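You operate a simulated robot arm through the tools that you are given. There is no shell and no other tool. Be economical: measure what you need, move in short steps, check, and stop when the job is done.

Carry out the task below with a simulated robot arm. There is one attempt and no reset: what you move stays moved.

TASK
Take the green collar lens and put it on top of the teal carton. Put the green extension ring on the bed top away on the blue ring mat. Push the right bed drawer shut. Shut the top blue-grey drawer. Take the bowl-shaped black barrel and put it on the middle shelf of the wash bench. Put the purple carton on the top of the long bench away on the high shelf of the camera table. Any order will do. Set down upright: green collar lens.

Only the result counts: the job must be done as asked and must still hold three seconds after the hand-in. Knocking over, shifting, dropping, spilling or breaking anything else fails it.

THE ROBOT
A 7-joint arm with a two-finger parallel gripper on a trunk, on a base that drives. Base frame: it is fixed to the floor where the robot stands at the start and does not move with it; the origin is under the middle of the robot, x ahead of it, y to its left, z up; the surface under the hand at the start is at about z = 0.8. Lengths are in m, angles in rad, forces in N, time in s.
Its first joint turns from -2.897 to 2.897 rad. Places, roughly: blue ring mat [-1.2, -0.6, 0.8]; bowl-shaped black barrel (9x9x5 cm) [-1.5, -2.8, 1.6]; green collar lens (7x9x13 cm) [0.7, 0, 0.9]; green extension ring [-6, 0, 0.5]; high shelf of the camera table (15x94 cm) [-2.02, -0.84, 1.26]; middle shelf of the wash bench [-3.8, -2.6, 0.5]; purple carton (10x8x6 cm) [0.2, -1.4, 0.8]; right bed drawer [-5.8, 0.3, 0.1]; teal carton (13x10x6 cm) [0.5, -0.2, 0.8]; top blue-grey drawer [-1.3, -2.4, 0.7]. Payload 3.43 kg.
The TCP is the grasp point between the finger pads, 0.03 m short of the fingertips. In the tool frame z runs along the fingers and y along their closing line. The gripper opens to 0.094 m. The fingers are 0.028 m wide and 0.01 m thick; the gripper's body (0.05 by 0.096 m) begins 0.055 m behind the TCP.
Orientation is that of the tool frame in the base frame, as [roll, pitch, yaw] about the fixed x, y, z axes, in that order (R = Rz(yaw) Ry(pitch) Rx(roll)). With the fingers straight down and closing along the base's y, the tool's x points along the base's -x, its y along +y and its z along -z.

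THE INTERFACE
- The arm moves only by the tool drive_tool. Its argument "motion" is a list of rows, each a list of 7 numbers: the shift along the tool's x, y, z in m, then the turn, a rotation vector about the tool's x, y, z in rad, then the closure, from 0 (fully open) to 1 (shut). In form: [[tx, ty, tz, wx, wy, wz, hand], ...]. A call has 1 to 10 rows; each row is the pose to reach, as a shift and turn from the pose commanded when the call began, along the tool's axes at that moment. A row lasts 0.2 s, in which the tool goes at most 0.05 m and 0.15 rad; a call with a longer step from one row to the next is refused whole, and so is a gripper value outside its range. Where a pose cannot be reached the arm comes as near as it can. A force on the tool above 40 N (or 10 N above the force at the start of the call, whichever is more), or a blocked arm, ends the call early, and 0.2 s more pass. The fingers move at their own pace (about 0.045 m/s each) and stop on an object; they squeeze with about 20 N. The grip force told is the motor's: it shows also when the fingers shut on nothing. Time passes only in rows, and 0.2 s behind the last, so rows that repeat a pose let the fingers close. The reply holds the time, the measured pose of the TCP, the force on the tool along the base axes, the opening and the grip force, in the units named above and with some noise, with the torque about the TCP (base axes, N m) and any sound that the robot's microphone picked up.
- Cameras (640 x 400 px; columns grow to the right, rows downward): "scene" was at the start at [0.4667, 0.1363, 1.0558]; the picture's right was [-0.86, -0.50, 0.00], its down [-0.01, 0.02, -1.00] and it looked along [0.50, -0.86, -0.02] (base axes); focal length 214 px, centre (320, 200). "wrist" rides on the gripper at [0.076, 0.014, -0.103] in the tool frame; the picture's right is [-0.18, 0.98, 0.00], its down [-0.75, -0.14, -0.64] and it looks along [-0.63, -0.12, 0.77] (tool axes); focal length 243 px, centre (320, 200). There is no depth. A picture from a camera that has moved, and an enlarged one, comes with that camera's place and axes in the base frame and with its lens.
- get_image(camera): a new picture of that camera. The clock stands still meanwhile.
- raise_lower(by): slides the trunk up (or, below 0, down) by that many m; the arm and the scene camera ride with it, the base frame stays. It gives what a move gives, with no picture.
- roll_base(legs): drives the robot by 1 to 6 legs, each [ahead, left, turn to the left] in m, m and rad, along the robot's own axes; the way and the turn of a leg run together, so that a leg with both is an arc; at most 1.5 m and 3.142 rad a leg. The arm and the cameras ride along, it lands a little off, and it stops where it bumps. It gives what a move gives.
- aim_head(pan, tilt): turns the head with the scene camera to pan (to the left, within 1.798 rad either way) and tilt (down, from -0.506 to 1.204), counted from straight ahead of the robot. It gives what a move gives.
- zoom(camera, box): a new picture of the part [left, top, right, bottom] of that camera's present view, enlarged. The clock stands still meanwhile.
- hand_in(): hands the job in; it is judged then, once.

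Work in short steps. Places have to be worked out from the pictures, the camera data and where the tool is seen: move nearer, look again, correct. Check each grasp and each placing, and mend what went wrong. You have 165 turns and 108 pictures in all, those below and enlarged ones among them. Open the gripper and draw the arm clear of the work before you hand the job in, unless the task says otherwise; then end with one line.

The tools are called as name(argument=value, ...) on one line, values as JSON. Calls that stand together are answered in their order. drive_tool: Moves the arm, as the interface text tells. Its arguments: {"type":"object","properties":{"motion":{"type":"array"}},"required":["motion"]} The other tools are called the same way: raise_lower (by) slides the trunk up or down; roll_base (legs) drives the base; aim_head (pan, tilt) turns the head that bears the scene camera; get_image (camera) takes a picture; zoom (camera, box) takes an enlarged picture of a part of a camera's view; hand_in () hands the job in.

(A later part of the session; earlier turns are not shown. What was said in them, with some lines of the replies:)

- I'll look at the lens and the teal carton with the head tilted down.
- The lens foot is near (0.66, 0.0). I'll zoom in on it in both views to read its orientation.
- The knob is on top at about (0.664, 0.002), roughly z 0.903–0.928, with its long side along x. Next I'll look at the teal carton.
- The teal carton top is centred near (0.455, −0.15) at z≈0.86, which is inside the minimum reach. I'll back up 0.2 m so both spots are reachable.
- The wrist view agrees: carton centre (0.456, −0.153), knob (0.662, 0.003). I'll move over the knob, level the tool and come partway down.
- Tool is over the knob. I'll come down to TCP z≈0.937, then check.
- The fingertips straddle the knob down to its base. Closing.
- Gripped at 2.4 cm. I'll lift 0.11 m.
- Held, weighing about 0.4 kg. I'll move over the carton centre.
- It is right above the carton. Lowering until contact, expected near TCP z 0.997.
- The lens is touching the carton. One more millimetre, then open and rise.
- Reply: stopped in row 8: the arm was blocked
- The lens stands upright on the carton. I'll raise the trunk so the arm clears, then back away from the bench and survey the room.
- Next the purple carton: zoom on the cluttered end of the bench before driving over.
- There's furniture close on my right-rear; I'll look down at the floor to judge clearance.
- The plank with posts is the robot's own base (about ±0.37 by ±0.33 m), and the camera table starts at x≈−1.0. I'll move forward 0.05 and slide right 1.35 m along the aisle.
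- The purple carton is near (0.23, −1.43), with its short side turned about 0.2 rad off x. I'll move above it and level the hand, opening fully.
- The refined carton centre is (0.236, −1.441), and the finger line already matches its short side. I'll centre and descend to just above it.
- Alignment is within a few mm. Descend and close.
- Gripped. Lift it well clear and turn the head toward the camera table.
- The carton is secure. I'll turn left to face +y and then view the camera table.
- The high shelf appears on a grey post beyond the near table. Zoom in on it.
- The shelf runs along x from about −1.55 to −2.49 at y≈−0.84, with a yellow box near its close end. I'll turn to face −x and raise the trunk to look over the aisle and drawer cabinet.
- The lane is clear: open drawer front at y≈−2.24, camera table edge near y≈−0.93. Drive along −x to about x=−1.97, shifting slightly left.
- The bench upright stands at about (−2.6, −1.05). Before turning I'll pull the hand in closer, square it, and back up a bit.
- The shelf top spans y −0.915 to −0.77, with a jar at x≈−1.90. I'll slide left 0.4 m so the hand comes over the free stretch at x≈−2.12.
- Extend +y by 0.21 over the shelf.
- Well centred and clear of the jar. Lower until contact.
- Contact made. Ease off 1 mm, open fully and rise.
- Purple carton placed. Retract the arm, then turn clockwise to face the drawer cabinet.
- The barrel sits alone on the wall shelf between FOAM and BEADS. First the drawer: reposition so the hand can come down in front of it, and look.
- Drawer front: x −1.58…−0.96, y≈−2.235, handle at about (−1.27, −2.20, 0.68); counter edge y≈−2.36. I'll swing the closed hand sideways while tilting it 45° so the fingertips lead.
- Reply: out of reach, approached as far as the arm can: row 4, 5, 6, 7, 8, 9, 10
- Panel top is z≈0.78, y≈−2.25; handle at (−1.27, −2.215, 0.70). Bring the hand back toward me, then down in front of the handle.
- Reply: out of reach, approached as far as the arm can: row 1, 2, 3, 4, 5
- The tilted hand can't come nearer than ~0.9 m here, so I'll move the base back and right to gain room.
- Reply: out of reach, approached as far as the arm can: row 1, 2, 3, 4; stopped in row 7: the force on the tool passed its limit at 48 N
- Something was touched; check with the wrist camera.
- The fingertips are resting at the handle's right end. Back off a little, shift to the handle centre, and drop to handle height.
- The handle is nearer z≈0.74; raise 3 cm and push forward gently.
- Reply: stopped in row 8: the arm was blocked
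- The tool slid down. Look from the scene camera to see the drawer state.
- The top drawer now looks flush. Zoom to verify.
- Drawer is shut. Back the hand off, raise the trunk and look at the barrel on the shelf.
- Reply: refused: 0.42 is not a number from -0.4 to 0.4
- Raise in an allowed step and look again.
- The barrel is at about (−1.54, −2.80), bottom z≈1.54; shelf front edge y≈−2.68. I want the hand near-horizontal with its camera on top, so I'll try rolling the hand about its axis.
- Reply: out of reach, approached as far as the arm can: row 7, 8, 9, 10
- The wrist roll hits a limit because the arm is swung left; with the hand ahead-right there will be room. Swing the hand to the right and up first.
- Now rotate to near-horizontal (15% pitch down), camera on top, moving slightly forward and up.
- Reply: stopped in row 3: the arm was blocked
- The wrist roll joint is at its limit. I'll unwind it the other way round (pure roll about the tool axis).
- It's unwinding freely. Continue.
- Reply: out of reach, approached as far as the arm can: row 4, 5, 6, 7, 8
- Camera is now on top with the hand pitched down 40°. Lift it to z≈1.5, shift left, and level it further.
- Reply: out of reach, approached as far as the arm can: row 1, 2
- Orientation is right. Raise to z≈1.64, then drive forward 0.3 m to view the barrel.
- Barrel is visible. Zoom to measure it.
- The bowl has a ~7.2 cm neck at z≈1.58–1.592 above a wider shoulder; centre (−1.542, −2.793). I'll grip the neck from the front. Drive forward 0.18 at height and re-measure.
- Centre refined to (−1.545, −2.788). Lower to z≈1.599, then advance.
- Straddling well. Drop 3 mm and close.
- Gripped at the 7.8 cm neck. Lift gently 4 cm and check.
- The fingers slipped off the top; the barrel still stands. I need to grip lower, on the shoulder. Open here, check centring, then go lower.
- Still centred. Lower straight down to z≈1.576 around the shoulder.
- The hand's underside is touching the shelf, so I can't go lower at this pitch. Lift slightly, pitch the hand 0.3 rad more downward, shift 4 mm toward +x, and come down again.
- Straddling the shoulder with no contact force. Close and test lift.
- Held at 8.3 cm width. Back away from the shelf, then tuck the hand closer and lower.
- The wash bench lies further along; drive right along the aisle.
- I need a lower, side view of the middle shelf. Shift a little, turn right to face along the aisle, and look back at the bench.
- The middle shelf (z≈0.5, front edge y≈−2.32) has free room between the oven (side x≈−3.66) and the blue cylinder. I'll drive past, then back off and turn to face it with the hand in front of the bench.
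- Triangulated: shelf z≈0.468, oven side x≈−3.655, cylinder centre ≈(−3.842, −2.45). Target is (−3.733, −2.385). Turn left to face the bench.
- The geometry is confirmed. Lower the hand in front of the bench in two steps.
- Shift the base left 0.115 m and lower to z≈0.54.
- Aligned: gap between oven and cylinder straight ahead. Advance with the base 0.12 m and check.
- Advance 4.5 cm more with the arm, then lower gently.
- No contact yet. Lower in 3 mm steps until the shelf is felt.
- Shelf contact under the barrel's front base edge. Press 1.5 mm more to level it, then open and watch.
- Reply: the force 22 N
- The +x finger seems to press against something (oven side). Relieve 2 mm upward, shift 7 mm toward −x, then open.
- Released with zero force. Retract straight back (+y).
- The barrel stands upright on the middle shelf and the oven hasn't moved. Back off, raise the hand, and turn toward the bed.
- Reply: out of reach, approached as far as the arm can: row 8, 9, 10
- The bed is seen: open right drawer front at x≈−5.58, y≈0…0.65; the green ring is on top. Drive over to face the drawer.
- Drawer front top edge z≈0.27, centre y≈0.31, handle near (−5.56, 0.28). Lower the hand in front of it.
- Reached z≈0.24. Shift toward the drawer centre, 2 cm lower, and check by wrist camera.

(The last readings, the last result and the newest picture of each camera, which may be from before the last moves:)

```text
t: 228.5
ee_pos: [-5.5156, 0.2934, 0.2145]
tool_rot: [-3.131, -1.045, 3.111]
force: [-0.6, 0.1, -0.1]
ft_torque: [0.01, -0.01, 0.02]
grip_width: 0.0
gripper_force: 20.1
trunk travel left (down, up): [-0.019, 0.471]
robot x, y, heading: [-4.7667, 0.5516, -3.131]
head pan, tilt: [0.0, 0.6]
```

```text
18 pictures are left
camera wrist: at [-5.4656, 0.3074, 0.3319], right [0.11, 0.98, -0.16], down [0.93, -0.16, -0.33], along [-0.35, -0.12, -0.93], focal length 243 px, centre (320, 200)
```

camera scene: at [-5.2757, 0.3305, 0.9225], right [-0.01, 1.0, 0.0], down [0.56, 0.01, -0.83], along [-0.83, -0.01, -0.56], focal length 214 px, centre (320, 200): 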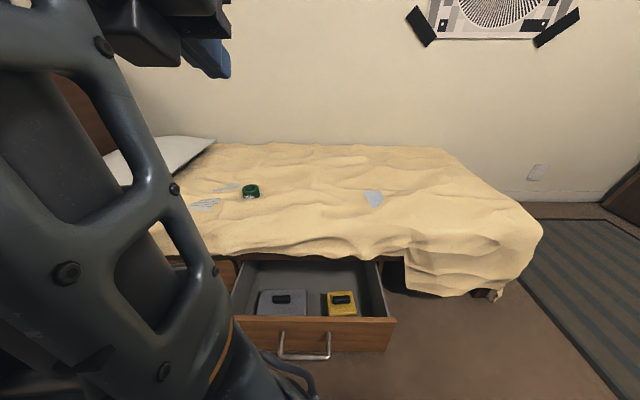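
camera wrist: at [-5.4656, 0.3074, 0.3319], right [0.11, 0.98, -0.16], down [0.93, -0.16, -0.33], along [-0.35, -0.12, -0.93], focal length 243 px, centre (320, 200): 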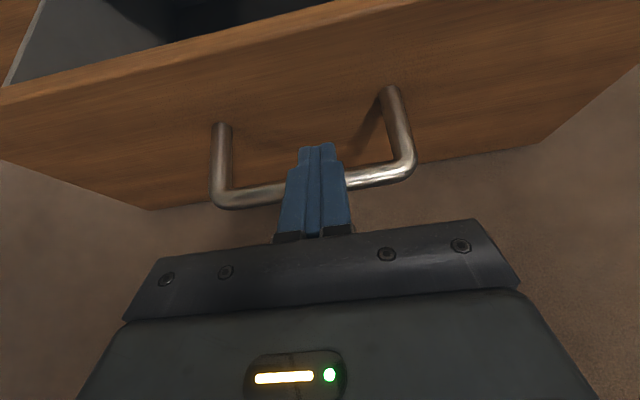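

Fingertips face the panel just above the handle. Push with the base in small increments.

roll_base(legs=[[0.1, 0, 0]])

roll_base(legs=[[0.08, 0, 0]])

get_image(camera="scene")

```text
t: 229.6
ee_pos: [-5.6168, 0.2927, 0.2143]
tool_rot: [-3.132, -1.045, 3.11]
force: [0.0, -0.2, -0.5]
ft_torque: [0.01, 0.01, 0.02]
grip_width: 0.0
gripper_force: 19.9
trunk travel left (down, up): [-0.019, 0.471]
robot x, y, heading: [-4.8653, 0.5461, -3.131]
head pan, tilt: [0.0, 0.6]
```

```text
t: 230.7
ee_pos: [-5.6977, 0.2906, 0.214]
tool_rot: [-3.13, -1.045, 3.11]
force: [-0.4, 1.1, 0.5]
ft_torque: [-0.03, 0.04, -0.01]
grip_width: 0.0001
gripper_force: 20.1
trunk travel left (down, up): [-0.019, 0.471]
robot x, y, heading: [-4.951, 0.5474, -3.126]
head pan, tilt: [0.0, 0.6]
```

```text
17 pictures are left
camera scene: at [-5.4563, 0.328, 0.9225], right [-0.01, 1.0, 0.0], down [0.56, 0.01, -0.83], along [-0.82, -0.01, -0.56], focal length 214 px, centre (320, 200)
```

scene: 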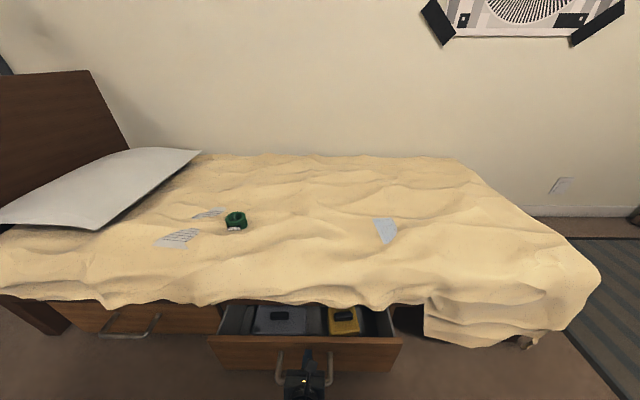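

The tip just reached the panel (x≈−5.72); the closed position is ≈−5.82. Keep pushing.

roll_base(legs=[[0.06, 0, 0]])

roll_base(legs=[[0.04, 0, 0]])

get_image(camera="scene")

```text
t: 231.6
ee_pos: [-5.7568, 0.2899, 0.214]
tool_rot: [-3.13, -1.045, 3.113]
force: [0.0, 0.5, 0.0]
ft_torque: [0.0, 0.04, 0.02]
grip_width: 0.0
gripper_force: 20.3
trunk travel left (down, up): [-0.019, 0.471]
robot x, y, heading: [-5.011, 0.5477, -3.127]
head pan, tilt: [0.0, 0.6]
```

```text
t: 232.5
ee_pos: [-5.7965, 0.2893, 0.215]
tool_rot: [-3.132, -1.044, 3.112]
force: [0.3, 0.7, -0.2]
ft_torque: [0.01, 0.02, 0.0]
grip_width: 0.0
gripper_force: 19.9
trunk travel left (down, up): [-0.019, 0.471]
robot x, y, heading: [-5.0494, 0.5471, -3.128]
head pan, tilt: [0.0, 0.6]
```

```text
16 pictures are left
camera scene: at [-5.5565, 0.3266, 0.9225], right [-0.01, 1.0, 0.0], down [0.56, 0.01, -0.83], along [-0.82, -0.01, -0.56], focal length 214 px, centre (320, 200)
```

scene: 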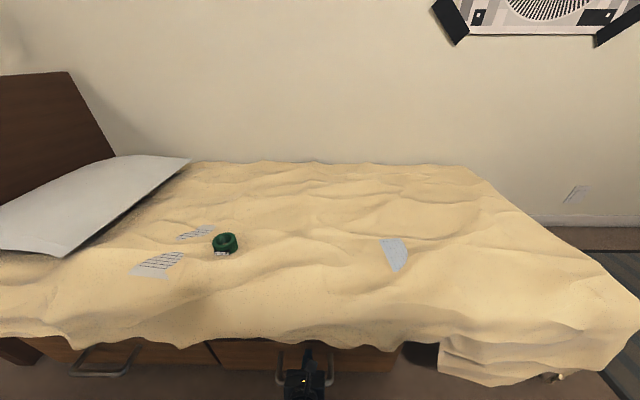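

Nearly flush. Nudge further with the arm until resistance is felt.

drive_tool(motion=[[0.005, 0, 0.0087, 0, 0, 0, 1], [0.01, 0, 0.0173, 0, 0, 0, 1], [0.015, 0, 0.026, 0, 0, 0, 1], [0.02, 0, 0.0346, 0, 0, 0, 1], [0.025, 0, 0.0433, 0, 0, 0, 1]])

zoom(camera="scene", box=[40, 310, 460, 400])

```text
t: 233.2
ee_pos: [-5.8143, 0.2892, 0.2118]
tool_rot: [-3.133, -1.041, 3.118]
force: [-0.1, -0.7, -1.1]
ft_torque: [0.02, -0.01, 0.01]
grip_width: 0.0001
gripper_force: 20.0
trunk travel left (down, up): [-0.019, 0.471]
robot x, y, heading: [-5.0488, 0.5507, -3.129]
head pan, tilt: [0.0, 0.6]
stopped in row 3: the force on the tool passed its limit at 72 N (the readings are from after the stop); the commanded pose is now the measured one
```

```text
1.52 times, centred on (250, 355) of scene
camera zoom: at [-5.5562, 0.3265, 0.9224], right [-0.01, 1.0, 0.0], down [0.56, 0.01, -0.83], along [-0.82, -0.01, -0.56], focal length 327 px, centre (427, -36)
```

zoom: 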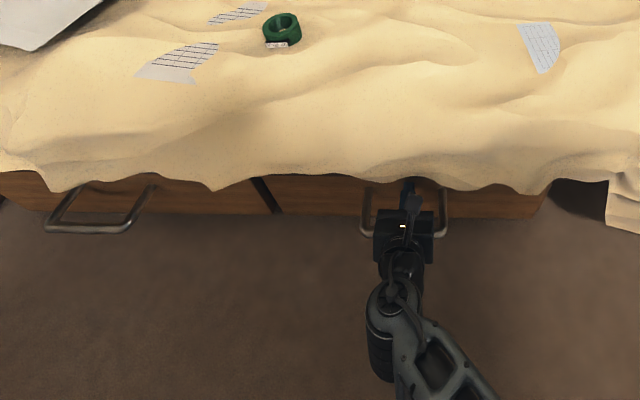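

The drawer hit its stop and is flush with the left one. Back off, raise the hand and turn it to point straight down for the ring.

roll_base(legs=[[-0.2, 0, 0]])

drive_tool(motion=[[0.039, 0, -0.0225, 0, 0, 0, 1], [0.078, 0, -0.045, 0, 0, 0, 1], [0.117, 0, -0.0675, 0, 0, 0, 1], [0.156, 0, -0.09, 0, 0, 0, 1], [0.195, 0, -0.1125, 0, 0, 0, 0.8], [0.234, 0, -0.135, 0, 0, 0, 0.6], [0.273, 0, -0.1575, 0, 0, 0, 0.4], [0.312, 0, -0.18, 0, 0, 0, 0.2], [0.351, 0, -0.2025, 0, 0, 0, 0], [0.38, 0, -0.219, 0, 0, 0, 0]])

drive_tool(motion=[[0, 0, 0, 0, -0.131, 0, 0], [0, 0, 0, 0, -0.262, 0, 0], [0, 0, 0, 0, -0.393, 0, 0], [0, 0, 0, 0, -0.524, 0, 0], [0, 0, 0, 0, -0.655, 0, 0], [0, 0, 0, 0, -0.786, 0, 0], [0, 0, 0, 0, -0.917, 0, 0], [0, 0, 0, 0, -1.042, 0, 0], [0, 0, 0, 0, -1.042, 0, 0]])

```text
t: 234.8
ee_pos: [-5.6151, 0.2908, 0.2132]
tool_rot: [-3.133, -1.04, 3.12]
force: [-0.2, 0.0, -0.8]
ft_torque: [0.0, 0.02, -0.01]
grip_width: 0.0004
gripper_force: 20.4
trunk travel left (down, up): [-0.019, 0.471]
robot x, y, heading: [-4.8457, 0.5502, -3.126]
head pan, tilt: [0.0, 0.6]
```

```text
t: 237.0
ee_pos: [-5.6183, 0.2907, 0.6504]
tool_rot: [-3.134, -1.039, 3.122]
force: [0.2, 0.6, 0.3]
ft_torque: [0.0, 0.03, 0.02]
grip_width: 0.0939
gripper_force: 0.0
trunk travel left (down, up): [-0.019, 0.471]
robot x, y, heading: [-4.8493, 0.5538, -3.128]
head pan, tilt: [0.0, 0.6]
```

```text
t: 239.0
ee_pos: [-5.6641, 0.2146, 0.5809]
tool_rot: [-3.137, 0.003, 3.127]
force: [-0.1, -0.6, 0.0]
ft_torque: [-0.01, 0.04, -0.01]
grip_width: 0.0937
gripper_force: 0.0
out of reach, approached as far as the arm can: row 4, 5, 6, 7, 8, 9
trunk travel left (down, up): [-0.019, 0.471]
robot x, y, heading: [-4.849, 0.5528, -3.13]
head pan, tilt: [0.0, 0.6]
```

Pointing down, but at the wrist-roll limit. Raise the trunk 0.25 and unwind the wrist by half a turn to the comfortable side.

raise_lower(by=0.25)

drive_tool(motion=[[0, 0, 0, 0, 0, 0.15, 0], [0, 0, 0, 0, 0, 0.3, 0], [0, 0, 0, 0, 0, 0.45, 0], [0, 0, 0, 0, 0, 0.6, 0], [0, 0, 0, 0, 0, 0.75, 0], [0, 0, 0, 0, 0, 0.9, 0], [0, 0, 0, 0, 0, 1.05, 0], [0, 0, 0, 0, 0, 1.2, 0], [0, 0, 0, 0, 0, 1.35, 0], [0, 0, 0, 0, 0, 1.5, 0]])

drive_tool(motion=[[0, 0, 0, 0, 0, 0.15, 0], [0, 0, 0, 0, 0, 0.3, 0], [0, 0, 0, 0, 0, 0.45, 0], [0, 0, 0, 0, 0, 0.6, 0], [0, 0, 0, 0, 0, 0.75, 0], [0, 0, 0, 0, 0, 0.9, 0], [0, 0, 0, 0, 0, 1.05, 0], [0, 0, 0, 0, 0, 1.2, 0], [0, 0, 0, 0, 0, 1.35, 0], [0, 0, 0, 0, 0, 1.5, 0]])

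```text
t: 241.6
ee_pos: [-5.6649, 0.2161, 0.8304]
tool_rot: [-3.137, -0.001, 3.122]
force: [0.4, 0.1, 0.4]
ft_torque: [0.01, -0.01, -0.04]
grip_width: 0.0939
gripper_force: 0.0
trunk travel left (down, up): [-0.269, 0.221]
robot x, y, heading: [-4.8472, 0.5529, -3.129]
head pan, tilt: [0.0, 0.6]
```

```text
t: 243.8
ee_pos: [-5.6635, 0.2148, 0.8304]
tool_rot: [-3.142, 0.003, 1.622]
force: [-1.0, -0.5, -0.1]
ft_torque: [0.01, 0.01, 0.0]
grip_width: 0.094
gripper_force: 0.1
trunk travel left (down, up): [-0.269, 0.221]
robot x, y, heading: [-4.8467, 0.5487, -3.131]
head pan, tilt: [0.0, 0.6]
```

```text
t: 246.0
ee_pos: [-5.6635, 0.2152, 0.83]
tool_rot: [3.138, 0.001, 0.122]
force: [0.5, 0.3, -0.7]
ft_torque: [0.0, 0.02, 0.01]
grip_width: 0.094
gripper_force: 0.2
trunk travel left (down, up): [-0.269, 0.221]
robot x, y, heading: [-4.8505, 0.5504, -3.126]
head pan, tilt: [0.0, 0.6]
```

Wrist is comfortable again. Drive so the hand hovers over the ring.

roll_base(legs=[[0.27, 0.145, 0]])

get_image(camera="wrist")

```text
t: 248.1
ee_pos: [-5.9313, 0.062, 0.8305]
tool_rot: [3.14, 0.0, 0.126]
force: [-0.5, -0.4, 0.0]
ft_torque: [-0.01, 0.01, 0.0]
grip_width: 0.0937
gripper_force: 0.0
trunk travel left (down, up): [-0.269, 0.221]
robot x, y, heading: [-5.1192, 0.397, -3.124]
head pan, tilt: [0.0, 0.6]
```

```text
14 pictures are left
camera wrist: at [-5.8552, 0.0586, 0.9327], right [-0.06, -1.0, 0.0], down [-0.77, 0.05, 0.64], along [-0.64, 0.04, -0.77], focal length 243 px, centre (320, 200)
```

wrist: 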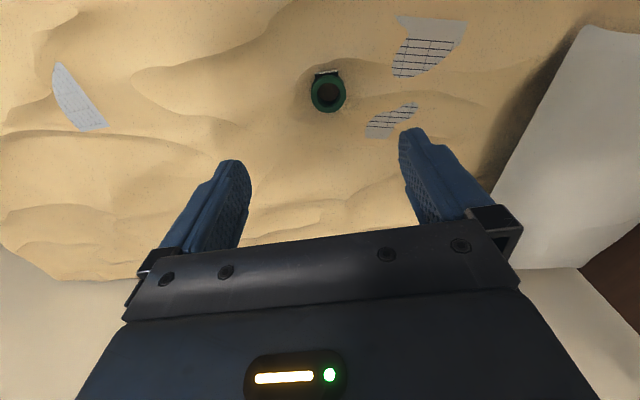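

Ring at about (−5.98, 0.051), top z≈0.49, tag on its +x side. Centre over it and descend to z≈0.63.

drive_tool(motion=[[-0.025, 0.002, 0.03, 0, 0, 0, 0], [-0.05, 0.0047, 0.07, 0, 0, 0, 0], [-0.05, 0.0047, 0.115, 0, 0, 0, 0], [-0.05, 0.0047, 0.16, 0, 0, 0, 0], [-0.05, 0.0047, 0.2, 0, 0, 0, 0], [-0.05, 0.0047, 0.2, 0, 0, 0, 0]])

get_image(camera="wrist")

```text
t: 249.5
ee_pos: [-5.9817, 0.0516, 0.6281]
tool_rot: [3.14, 0.001, 0.124]
force: [-0.4, 0.6, 0.0]
ft_torque: [-0.01, 0.03, 0.02]
grip_width: 0.094
gripper_force: 0.0
trunk travel left (down, up): [-0.269, 0.221]
robot x, y, heading: [-5.1168, 0.4048, -3.126]
head pan, tilt: [0.0, 0.6]
```

```text
13 pictures are left
camera wrist: at [-5.9049, 0.0464, 0.7314], right [-0.06, -1.0, 0.0], down [-0.77, 0.05, 0.64], along [-0.64, 0.04, -0.77], focal length 243 px, centre (320, 200)
```

wrist: 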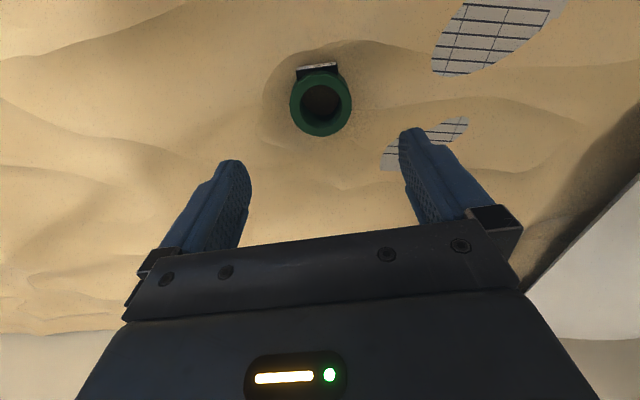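

Refined: ring top z≈0.48 at (−5.986, 0.050). Descend to z≈0.492 and look.

drive_tool(motion=[[-0.004, 0.001, 0.04, 0, 0, 0, 0], [-0.004, 0.001, 0.08, 0, 0, 0, 0], [-0.004, 0.001, 0.11, 0, 0, 0, 0], [-0.004, 0.001, 0.125, 0, 0, 0, 0], [-0.004, 0.001, 0.135, 0, 0, 0, 0], [-0.004, 0.001, 0.135, 0, 0, 0, 0]])

get_image(camera="scene")

```text
t: 250.9
ee_pos: [-5.9675, 0.07, 0.5248]
tool_rot: [3.138, 0.002, 0.127]
force: [0.6, -0.1, 0.4]
ft_torque: [-0.02, 0.0, 0.01]
grip_width: 0.094
gripper_force: 0.0
out of reach, approached as far as the arm can: row 2, 3, 4, 5, 6
trunk travel left (down, up): [-0.269, 0.221]
robot x, y, heading: [-5.1159, 0.4027, -3.124]
head pan, tilt: [0.0, 0.6]
```

```text
12 pictures are left
camera scene: at [-5.6245, 0.1773, 1.1725], right [-0.01, 1.0, 0.0], down [0.56, 0.01, -0.83], along [-0.82, -0.01, -0.57], focal length 214 px, centre (320, 200)
```

scene: 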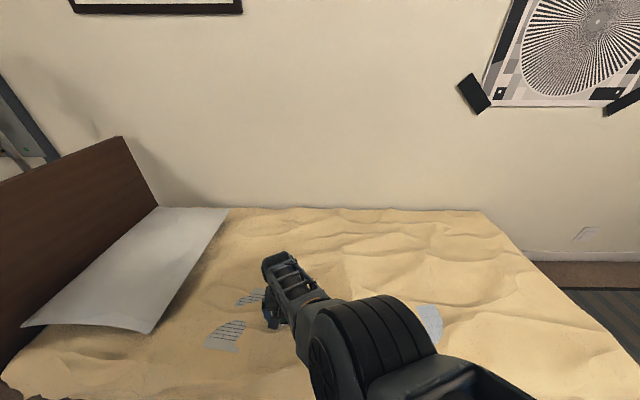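

Out of reach only because the trunk is high. Rise a little, then use the trunk to come down.

drive_tool(motion=[[0, 0, -0.04, 0, 0, 0, 0], [0, 0, -0.08, 0, 0, 0, 0], [0, 0, -0.12, 0, 0, 0, 0], [0, 0, -0.12, 0, 0, 0, 0]])

raise_lower(by=-0.08)

```text
t: 251.9
ee_pos: [-5.9674, 0.0667, 0.6465]
tool_rot: [3.137, 0.0, 0.126]
force: [0.2, 0.2, -0.4]
ft_torque: [-0.01, -0.02, -0.01]
grip_width: 0.0941
gripper_force: 0.1
trunk travel left (down, up): [-0.269, 0.221]
robot x, y, heading: [-5.1156, 0.3992, -3.125]
head pan, tilt: [0.0, 0.6]
```

```text
t: 253.0
ee_pos: [-5.9679, 0.0685, 0.5653]
tool_rot: [3.138, 0.0, 0.125]
force: [-0.1, -0.4, -0.5]
ft_torque: [0.0, 0.0, 0.01]
grip_width: 0.094
gripper_force: 0.0
trunk travel left (down, up): [-0.189, 0.301]
robot x, y, heading: [-5.1175, 0.3994, -3.132]
head pan, tilt: [0.0, 0.6]
```

drive_tool(motion=[[-0.0201, 0.0156, 0, 0, 0, 0, 0], [-0.0201, 0.0156, 0, 0, 0, 0, 0]])

raise_lower(by=-0.045)

get_image(camera="wrist")

```text
t: 253.6
ee_pos: [-5.9853, 0.0513, 0.5664]
tool_rot: [3.138, 0.001, 0.128]
force: [0.4, -0.9, -0.3]
ft_torque: [0.03, 0.03, -0.03]
grip_width: 0.094
gripper_force: 0.0
trunk travel left (down, up): [-0.189, 0.301]
robot x, y, heading: [-5.1124, 0.4006, -3.126]
head pan, tilt: [0.0, 0.6]
```

```text
t: 254.5
ee_pos: [-5.9847, 0.0498, 0.5226]
tool_rot: [3.137, 0.002, 0.127]
force: [-0.1, -0.3, -0.6]
ft_torque: [-0.02, 0.02, 0.0]
grip_width: 0.094
gripper_force: 0.2
trunk travel left (down, up): [-0.144, 0.346]
robot x, y, heading: [-5.1194, 0.4016, -3.124]
head pan, tilt: [0.0, 0.6]
```

```text
11 pictures are left
camera wrist: at [-5.9091, 0.0456, 0.6241], right [-0.06, -1.0, 0.0], down [-0.77, 0.05, 0.64], along [-0.64, 0.04, -0.77], focal length 243 px, centre (320, 200)
```

wrist: 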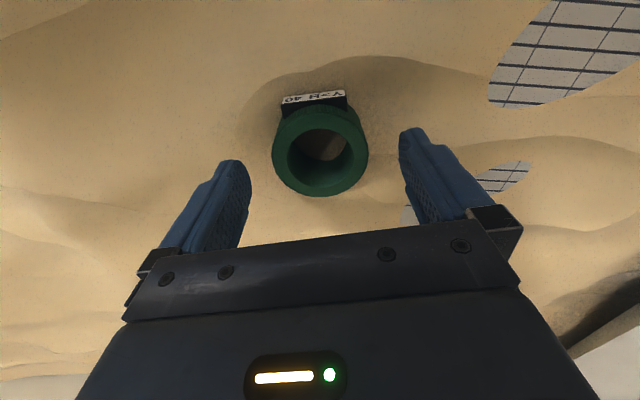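

Perfectly centred. Descend 3.4 cm and close.

drive_tool(motion=[[0, 0, 0.015, 0, 0, 0, 0], [0, 0, 0.028, 0, 0, 0, 0], [0, 0, 0.034, 0, 0, 0, 0], [0, 0, 0.034, 0, 0, 0, 0.5], [0, 0, 0.034, 0, 0, 0, 1], [0, 0, 0.034, 0, 0, 0, 1], [0, 0, 0.034, 0, 0, 0, 1], [0, 0, 0.034, 0, 0, 0, 1]])

```text
t: 256.3
ee_pos: [-5.9862, 0.0503, 0.4882]
tool_rot: [3.139, 0.002, 0.127]
force: [-0.5, -0.8, -0.4]
ft_torque: [0.06, 0.04, 0.02]
grip_width: 0.0626
gripper_force: 20.2
trunk travel left (down, up): [-0.144, 0.346]
robot x, y, heading: [-5.1185, 0.3976, -3.128]
head pan, tilt: [0.0, 0.6]
```

Gripped at 6.26 cm. Lift with arm and trunk, then check.

drive_tool(motion=[[0, 0, -0.02, 0, 0, 0, 1], [0, 0, -0.05, 0, 0, 0, 1], [0, 0, -0.08, 0, 0, 0, 1], [0, 0, -0.08, 0, 0, 0, 1]])

raise_lower(by=0.34)

get_image(camera="wrist")

```text
t: 257.3
ee_pos: [-5.9852, 0.0502, 0.5668]
tool_rot: [3.138, -0.001, 0.126]
force: [0.7, 0.3, -1.4]
ft_torque: [-0.02, -0.03, 0.02]
grip_width: 0.0628
gripper_force: 20.2
trunk travel left (down, up): [-0.144, 0.346]
robot x, y, heading: [-5.1149, 0.3974, -3.126]
head pan, tilt: [0.0, 0.6]
```

```text
t: 260.6
ee_pos: [-5.9855, 0.0509, 0.9063]
tool_rot: [3.14, 0.0, 0.125]
force: [0.5, 0.1, -0.9]
ft_torque: [-0.01, -0.02, 0.01]
grip_width: 0.0627
gripper_force: 20.1
trunk travel left (down, up): [-0.484, 0.006]
robot x, y, heading: [-5.1143, 0.3999, -3.13]
head pan, tilt: [0.0, 0.6]
```

```text
10 pictures are left
camera wrist: at [-5.9094, 0.0457, 1.0096], right [-0.06, -1.0, 0.0], down [-0.77, 0.05, 0.64], along [-0.64, 0.04, -0.77], focal length 243 px, centre (320, 200)
```

wrist: 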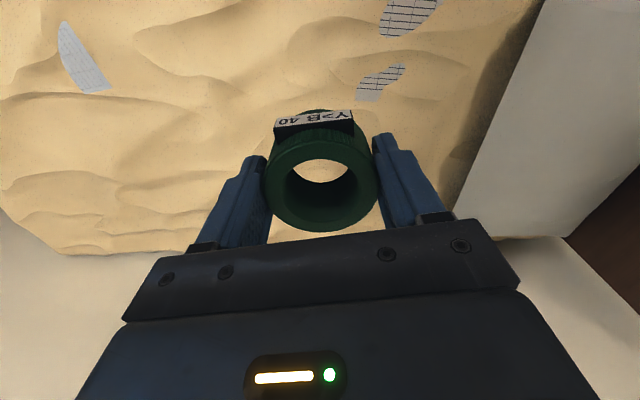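

Ring held firmly. Back away from the bed, then raise and tuck the hand in.

roll_base(legs=[[-0.4, 0, 0]])

drive_tool(motion=[[0.02, -0.02, -0.03, 0, 0, 0, 1], [0.04, -0.04, -0.06, 0, 0, 0, 1], [0.06, -0.07, -0.09, 0, 0, 0, 1], [0.08, -0.1, -0.12, 0, 0, 0, 1], [0.1, -0.13, -0.15, 0, 0, 0, 1], [0.12, -0.16, -0.18, 0, 0, 0, 1], [0.13, -0.19, -0.21, 0, 0, 0, 1], [0.14, -0.22, -0.24, 0, 0, 0, 1], [0.14, -0.22, -0.24, 0, 0, 0, 1]])

```text
t: 263.1
ee_pos: [-5.5874, 0.0575, 0.906]
tool_rot: [3.139, 0.001, 0.122]
force: [0.1, -0.1, -2.3]
ft_torque: [0.0, 0.0, 0.0]
grip_width: 0.0629
gripper_force: 20.3
trunk travel left (down, up): [-0.484, 0.006]
robot x, y, heading: [-4.7202, 0.4065, -3.131]
head pan, tilt: [0.0, 0.6]
```

```text
t: 264.9
ee_pos: [-5.4585, 0.3201, 1.0853]
tool_rot: [-2.999, -0.093, 0.121]
force: [0.5, 0.0, -1.2]
ft_torque: [-0.01, 0.03, 0.01]
grip_width: 0.0637
gripper_force: 19.4
out of reach, approached as far as the arm can: row 3
trunk travel left (down, up): [-0.484, 0.006]
robot x, y, heading: [-4.7142, 0.4055, -3.127]
head pan, tilt: [0.0, 0.6]
stopped in row 8: the arm was blocked; the commanded pose is now the measured one
```

The hand got slightly tilted at a joint limit; level it while easing down a little.

drive_tool(motion=[[-0.01, 0, 0.02, -0.07, -0.045, 0, 1], [-0.02, 0, 0.04, -0.142, -0.093, 0, 1], [-0.02, 0, 0.04, -0.142, -0.093, 0, 1]])

```text
t: 265.7
ee_pos: [-5.4763, 0.3229, 1.0435]
tool_rot: [-3.141, 0.002, 0.129]
force: [0.1, 0.3, -1.9]
ft_torque: [-0.02, 0.01, 0.01]
grip_width: 0.0635
gripper_force: 20.0
trunk travel left (down, up): [-0.484, 0.006]
robot x, y, heading: [-4.7163, 0.4039, -3.129]
head pan, tilt: [0.0, 0.6]
```

Level again. Now drive back out to the aisle with the arm trailing toward −x.

roll_base(legs=[[-0.21, 1.0, 0], [-0.21, 1.07, 0]])

roll_base(legs=[[-1.0, 0.0, 0]])

```text
t: 276.2
ee_pos: [-5.0396, -1.7351, 1.0442]
tool_rot: [-3.139, 0.002, 0.125]
force: [0.5, 0.1, -2.0]
ft_torque: [0.02, -0.01, -0.01]
grip_width: 0.063
gripper_force: 20.4
trunk travel left (down, up): [-0.484, 0.006]
robot x, y, heading: [-4.2773, -1.6562, -3.14]
head pan, tilt: [0.0, 0.6]
```

```text
t: 281.4
ee_pos: [-4.0267, -1.7308, 1.0444]
tool_rot: [-3.141, -0.001, 0.126]
force: [0.0, -0.2, -1.7]
ft_torque: [0.0, -0.02, 0.0]
grip_width: 0.0632
gripper_force: 20.2
trunk travel left (down, up): [-0.484, 0.006]
robot x, y, heading: [-3.2647, -1.6487, -3.13]
head pan, tilt: [0.0, 0.6]
```

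roll_base(legs=[[-1.03, 0.05, 0], [-1.03, 0.05, 0]])

roll_base(legs=[[0, 0, -1.57]])

get_image(camera="wrist")

```text
t: 291.6
ee_pos: [-1.9735, -1.808, 1.0434]
tool_rot: [-3.14, -0.001, 0.148]
force: [-0.1, -0.7, -1.9]
ft_torque: [-0.02, 0.01, 0.0]
grip_width: 0.0632
gripper_force: 20.3
trunk travel left (down, up): [-0.484, 0.006]
robot x, y, heading: [-1.2154, -1.7129, -3.115]
head pan, tilt: [0.0, 0.6]
```

```text
t: 295.9
ee_pos: [-1.3006, -0.9523, 1.0449]
tool_rot: [-3.14, 0.0, -1.437]
force: [-0.6, -0.2, -1.3]
ft_torque: [0.03, -0.03, 0.04]
grip_width: 0.0634
gripper_force: 19.7
trunk travel left (down, up): [-0.484, 0.006]
robot x, y, heading: [-1.2186, -1.7144, 1.585]
head pan, tilt: [0.0, 0.6]
```

```text
9 pictures are left
camera wrist: at [-1.3052, -1.0312, 1.1465], right [-1.0, 0.05, 0.0], down [0.04, 0.77, 0.64], along [0.03, 0.64, -0.77], focal length 243 px, centre (320, 200)
```

wrist: 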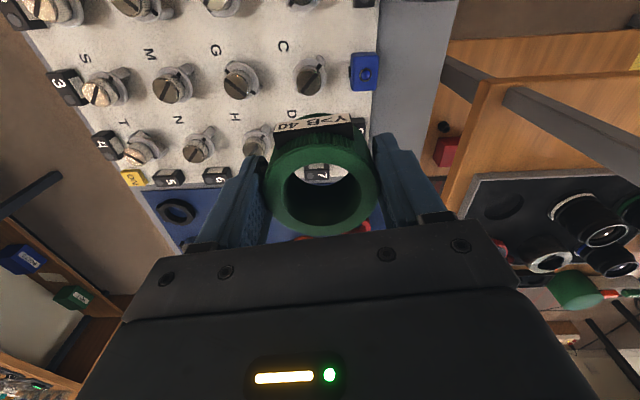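

Facing the ring table. Move right and slightly forward, then view the mat from the head camera.

roll_base(legs=[[0.08, -0.165, 0]])

aim_head(pan=-0.1, tilt=0.75)

get_image(camera="scene")

```text
t: 297.4
ee_pos: [-1.1361, -0.8713, 1.0447]
tool_rot: [-3.141, 0.001, -1.439]
force: [-0.3, 0.4, -1.9]
ft_torque: [-0.02, 0.01, 0.0]
grip_width: 0.0636
gripper_force: 19.8
trunk travel left (down, up): [-0.484, 0.006]
robot x, y, heading: [-1.0523, -1.6309, 1.585]
head pan, tilt: [0.0, 0.6]
```

```text
t: 298.1
ee_pos: [-1.1368, -0.8701, 1.0443]
tool_rot: [3.141, 0.0, -1.442]
force: [0.6, 0.4, -1.3]
ft_torque: [-0.03, 0.0, 0.02]
grip_width: 0.0635
gripper_force: 19.6
trunk travel left (down, up): [-0.484, 0.006]
robot x, y, heading: [-1.0563, -1.6281, 1.584]
head pan, tilt: [-0.099, 0.75]
```

```text
8 pictures are left
camera scene: at [-1.2671, -1.1288, 1.3746], right [1.0, -0.09, 0.0], down [-0.06, -0.68, -0.73], along [0.06, 0.73, -0.68], focal length 214 px, centre (320, 200)
```

scene: 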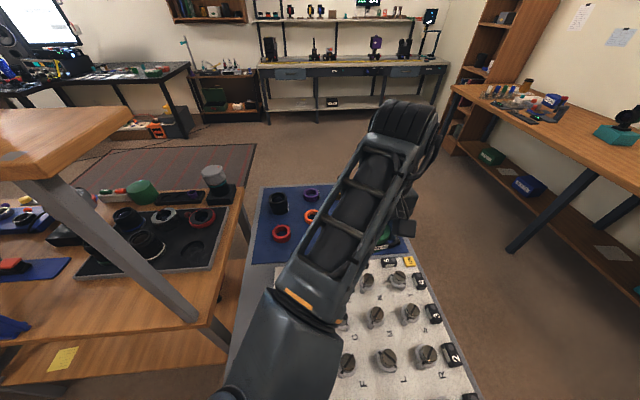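

Mapping confirmed (red ring at −1.358, −0.672 as computed). Extend over the free spot (−1.135, −0.70) and look.

drive_tool(motion=[[-0.04, -0.006, 0, 0, 0, 0, 1], [-0.08, -0.012, 0, 0, 0, 0, 1], [-0.12, -0.018, 0.01, 0, 0, 0, 1], [-0.15, -0.021, 0.02, 0, 0, 0, 1], [-0.168, -0.0237, 0.03, 0, 0, 0, 1], [-0.168, -0.0237, 0.03, 0, 0, 0, 1]])

get_image(camera="wrist")

```text
t: 299.5
ee_pos: [-1.1339, -0.7009, 1.0143]
tool_rot: [-3.141, -0.002, -1.439]
force: [0.2, -0.4, -0.6]
ft_torque: [-0.02, -0.01, -0.01]
grip_width: 0.0634
gripper_force: 20.3
trunk travel left (down, up): [-0.484, 0.006]
robot x, y, heading: [-1.0521, -1.6287, 1.586]
head pan, tilt: [-0.099, 0.75]
```

```text
7 pictures are left
camera wrist: at [-1.1396, -0.7784, 1.1168], right [-1.0, 0.05, 0.0], down [0.04, 0.76, 0.64], along [0.04, 0.64, -0.77], focal length 243 px, centre (320, 200)
```

wrist: 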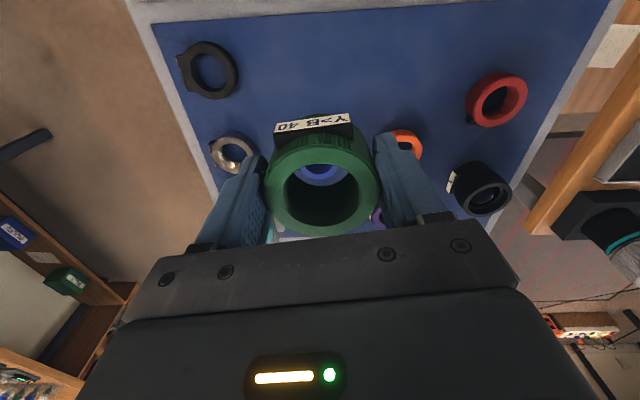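

The spot is clear: mat edge y≈−0.76, blue ring starts at ≈−0.61, others well away. Descend to z≈0.86 at y≈−0.693.

drive_tool(motion=[[-0.004, -0.001, 0.04, 0, 0, 0, 1], [-0.008, -0.001, 0.08, 0, 0, 0, 1], [-0.008, -0.001, 0.12, 0, 0, 0, 1], [-0.008, -0.001, 0.145, 0, 0, 0, 1], [-0.008, -0.001, 0.155, 0, 0, 0, 1], [-0.008, -0.001, 0.155, 0, 0, 0, 1]])

get_image(camera="wrist")

```text
t: 300.9
ee_pos: [-1.1343, -0.6938, 0.8589]
tool_rot: [-3.139, 0.0, -1.44]
force: [-0.5, -0.1, -0.5]
ft_torque: [0.01, 0.0, 0.01]
grip_width: 0.0636
gripper_force: 19.7
trunk travel left (down, up): [-0.484, 0.006]
robot x, y, heading: [-1.0553, -1.6268, 1.583]
head pan, tilt: [-0.099, 0.75]
```

```text
6 pictures are left
camera wrist: at [-1.1394, -0.7714, 0.9616], right [-1.0, 0.05, 0.0], down [0.04, 0.76, 0.64], along [0.04, 0.64, -0.77], focal length 243 px, centre (320, 200)
```

wrist: 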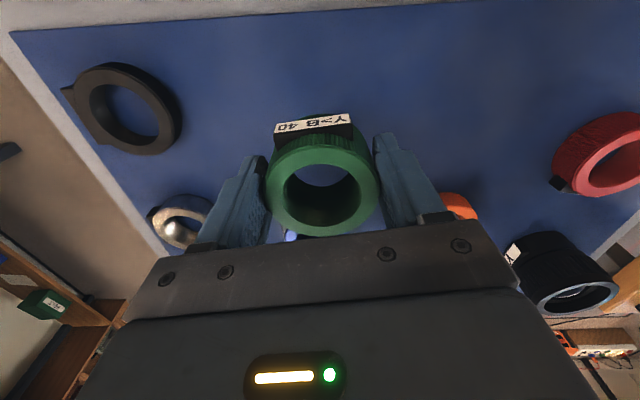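

Clear all round. Lower in small steps until contact.

drive_tool(motion=[[0, 0, 0.006, 0, 0, 0, 1], [0, 0, 0.011, 0, 0, 0, 1], [0, 0, 0.015, 0, 0, 0, 1], [0, 0, 0.018, 0, 0, 0, 1], [0, 0, 0.02, 0, 0, 0, 1], [0, 0, 0.02, 0, 0, 0, 1]])

```text
t: 302.3
ee_pos: [-1.1346, -0.6943, 0.8375]
tool_rot: [-3.14, 0.0, -1.44]
force: [-0.4, 0.5, -1.2]
ft_torque: [0.01, 0.03, 0.0]
grip_width: 0.0633
gripper_force: 20.1
trunk travel left (down, up): [-0.484, 0.006]
robot x, y, heading: [-1.0524, -1.6311, 1.586]
head pan, tilt: [-0.099, 0.75]
```

drive_tool(motion=[[0, 0, 0.002, 0, 0, 0, 1], [0, 0, 0.004, 0, 0, 0, 1], [0, 0, 0.005, 0, 0, 0, 1], [0, 0, 0.006, 0, 0, 0, 1], [0, 0, 0.006, 0, 0, 0, 1]])

```text
t: 303.5
ee_pos: [-1.1349, -0.6925, 0.8331]
tool_rot: [-3.142, 0.0, -1.438]
force: [-0.5, -0.2, -0.5]
ft_torque: [0.04, -0.01, -0.02]
grip_width: 0.0634
gripper_force: 20.1
trunk travel left (down, up): [-0.484, 0.006]
robot x, y, heading: [-1.0522, -1.6339, 1.586]
head pan, tilt: [-0.099, 0.75]
```

drive_tool(motion=[[0, 0, 0.001, 0, 0, 0, 1], [0, 0, 0.002, 0, 0, 0, 1], [0, 0, 0.003, 0, 0, 0, 1], [0, 0, 0.004, 0, 0, 0, 1], [0, 0, 0.004, 0, 0, 0, 1]])

zoom(camera="wrist", box=[200, 80, 440, 240])

```text
t: 304.7
ee_pos: [-1.1346, -0.6943, 0.8295]
tool_rot: [3.141, 0.001, -1.439]
force: [-0.7, -0.1, -1.4]
ft_torque: [0.02, 0.0, 0.01]
grip_width: 0.0632
gripper_force: 20.3
trunk travel left (down, up): [-0.484, 0.006]
robot x, y, heading: [-1.0508, -1.6273, 1.584]
head pan, tilt: [-0.099, 0.75]
```

```text
2.50 times, centred on (320, 160) of wrist
camera zoom: at [-1.1395, -0.7711, 0.9319], right [-1.0, 0.05, 0.0], down [0.04, 0.77, 0.64], along [0.03, 0.64, -0.77], focal length 606 px, centre (320, 300)
```

zoom: 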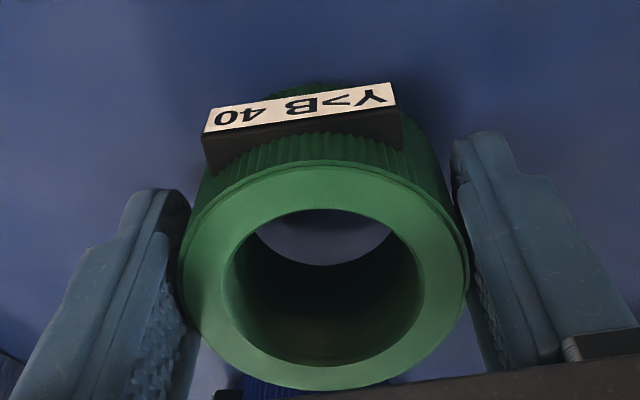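

Not yet touching. Keep lowering.

drive_tool(motion=[[0, 0, 0.0015, 0, 0, 0, 1], [0, 0, 0.003, 0, 0, 0, 1], [0, 0, 0.0045, 0, 0, 0, 1], [0, 0, 0.006, 0, 0, 0, 1], [0, 0, 0.0075, 0, 0, 0, 1], [0, 0, 0.0075, 0, 0, 0, 1]])

```text
t: 306.1
ee_pos: [-1.1338, -0.6927, 0.8222]
tool_rot: [-3.14, 0.002, -1.439]
force: [-0.3, -0.4, -1.5]
ft_torque: [0.01, 0.04, -0.01]
grip_width: 0.0633
gripper_force: 20.3
trunk travel left (down, up): [-0.484, 0.006]
robot x, y, heading: [-1.0484, -1.6284, 1.583]
head pan, tilt: [-0.099, 0.75]
```

drive_tool(motion=[[0, 0, 0.0015, 0, 0, 0, 1], [0, 0, 0.003, 0, 0, 0, 1], [0, 0, 0.0045, 0, 0, 0, 1], [0, 0, 0.006, 0, 0, 0, 1], [0, 0, 0.0075, 0, 0, 0, 1], [0, 0, 0.009, 0, 0, 0, 1], [0, 0, 0.0105, 0, 0, 0, 1], [0, 0, 0.012, 0, 0, 0, 1]])

```text
t: 307.9
ee_pos: [-1.134, -0.6913, 0.8131]
tool_rot: [3.141, 0.005, -1.44]
force: [1.1, -0.7, 35.8]
ft_torque: [-0.56, 0.69, 0.54]
grip_width: 0.0629
gripper_force: 19.9
trunk travel left (down, up): [-0.484, 0.006]
robot x, y, heading: [-1.0499, -1.6291, 1.586]
head pan, tilt: [-0.099, 0.75]
```

Contact. Relieve 2 mm, open modestly, and rise.

drive_tool(motion=[[0, 0, -0.001, 0, 0, 0, 1], [0, 0, -0.002, 0, 0, 0, 0.6], [0, 0, -0.002, 0, 0, 0, 0.15], [0, 0, -0.002, 0, 0, 0, 0.12], [0, 0, -0.002, 0, 0, 0, 0.12], [0, 0, -0.03, 0, 0, 0, 0.12], [0, 0, -0.07, 0, 0, 0, 0.12], [0, 0, -0.11, 0, 0, 0, 0.12], [0, 0, -0.15, 0, 0, 0, 0.12], [0, 0, -0.18, 0, 0, 0, 0.12]])

get_image(camera="wrist")

```text
t: 310.1
ee_pos: [-1.1351, -0.6929, 0.9912]
tool_rot: [3.141, 0.0, -1.438]
force: [0.3, 1.0, 0.2]
ft_torque: [0.01, 0.02, 0.02]
grip_width: 0.0827
gripper_force: 0.0
trunk travel left (down, up): [-0.484, 0.006]
robot x, y, heading: [-1.0532, -1.6303, 1.584]
head pan, tilt: [-0.099, 0.75]
```

```text
4 pictures are left
camera wrist: at [-1.1396, -0.7709, 1.0931], right [-1.0, 0.05, 0.0], down [0.04, 0.77, 0.64], along [0.03, 0.64, -0.77], focal length 243 px, centre (320, 200)
```

wrist: 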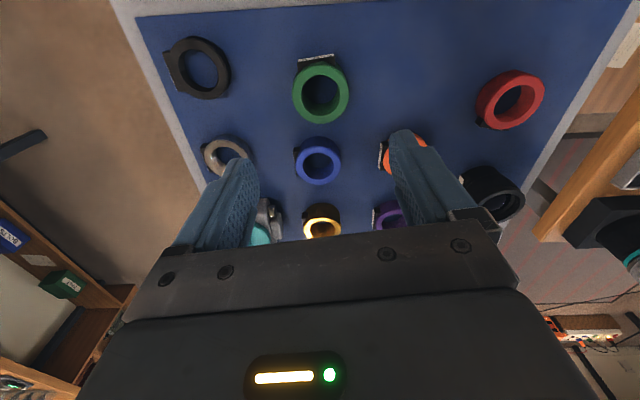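

The ring sits flat in the free slot on the mat. Open fully and draw the arm clear, then back up.

drive_tool(motion=[[0.04, 0.005, -0.02, 0, 0, 0, 0], [0.08, 0.01, -0.03, 0, 0, 0, 0], [0.12, 0.015, -0.03, 0, 0, 0, 0], [0.15, 0.019, -0.03, 0, 0, 0, 0], [0.15, 0.019, -0.03, 0, 0, 0, 0]])

roll_base(legs=[[-0.15, 0, 0]])

aim_head(pan=0.3, tilt=0.5)

get_image(camera="scene")

```text
t: 311.3
ee_pos: [-1.1327, -0.8453, 1.0185]
tool_rot: [-3.14, -0.002, -1.437]
force: [0.2, 0.2, -1.0]
ft_torque: [0.01, -0.01, -0.03]
grip_width: 0.0942
gripper_force: 0.0
out of reach, approached as far as the arm can: row 1, 2
trunk travel left (down, up): [-0.484, 0.006]
robot x, y, heading: [-1.0506, -1.6298, 1.582]
head pan, tilt: [-0.099, 0.75]
```

```text
t: 312.6
ee_pos: [-1.1312, -0.9954, 1.0195]
tool_rot: [-3.141, 0.002, -1.44]
force: [-0.4, -0.2, -0.1]
ft_torque: [0.0, -0.01, -0.01]
grip_width: 0.0939
gripper_force: 0.2
trunk travel left (down, up): [-0.484, 0.006]
robot x, y, heading: [-1.0491, -1.7809, 1.582]
head pan, tilt: [-0.099, 0.75]
```

```text
t: 313.5
ee_pos: [-1.1311, -0.9962, 1.02]
tool_rot: [-3.14, 0.001, -1.439]
force: [0.7, 0.2, 0.8]
ft_torque: [0.0, 0.03, 0.01]
grip_width: 0.0937
gripper_force: 0.0
trunk travel left (down, up): [-0.484, 0.006]
robot x, y, heading: [-1.0475, -1.7837, 1.585]
head pan, tilt: [0.3, 0.499]
```

```text
3 pictures are left
camera scene: at [-1.3003, -1.2755, 1.3965], right [0.95, 0.31, 0.0], down [0.15, -0.46, -0.88], along [-0.27, 0.83, -0.48], focal length 214 px, centre (320, 200)
```

scene: 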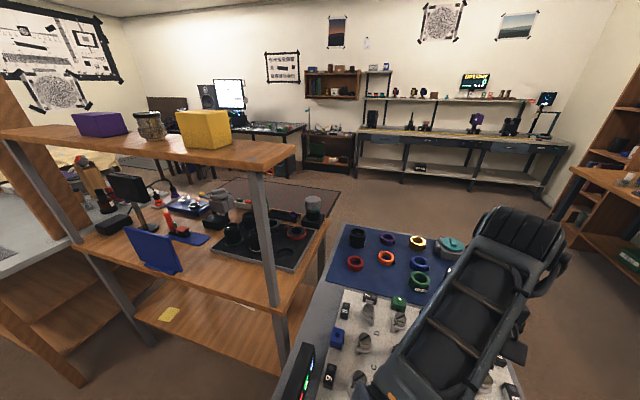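

The purple carton is on the high shelf, the green ring is on the mat, and nothing else looks disturbed. The arm is clear, so I'm handing in.

hand_in()

```text
The job is handed in.
```

I did all six parts and handed the job in: lens upright on the teal carton, green ring on the blue mat, both drawers shut, barrel on the wash bench's middle shelf, and purple carton on the high shelf.
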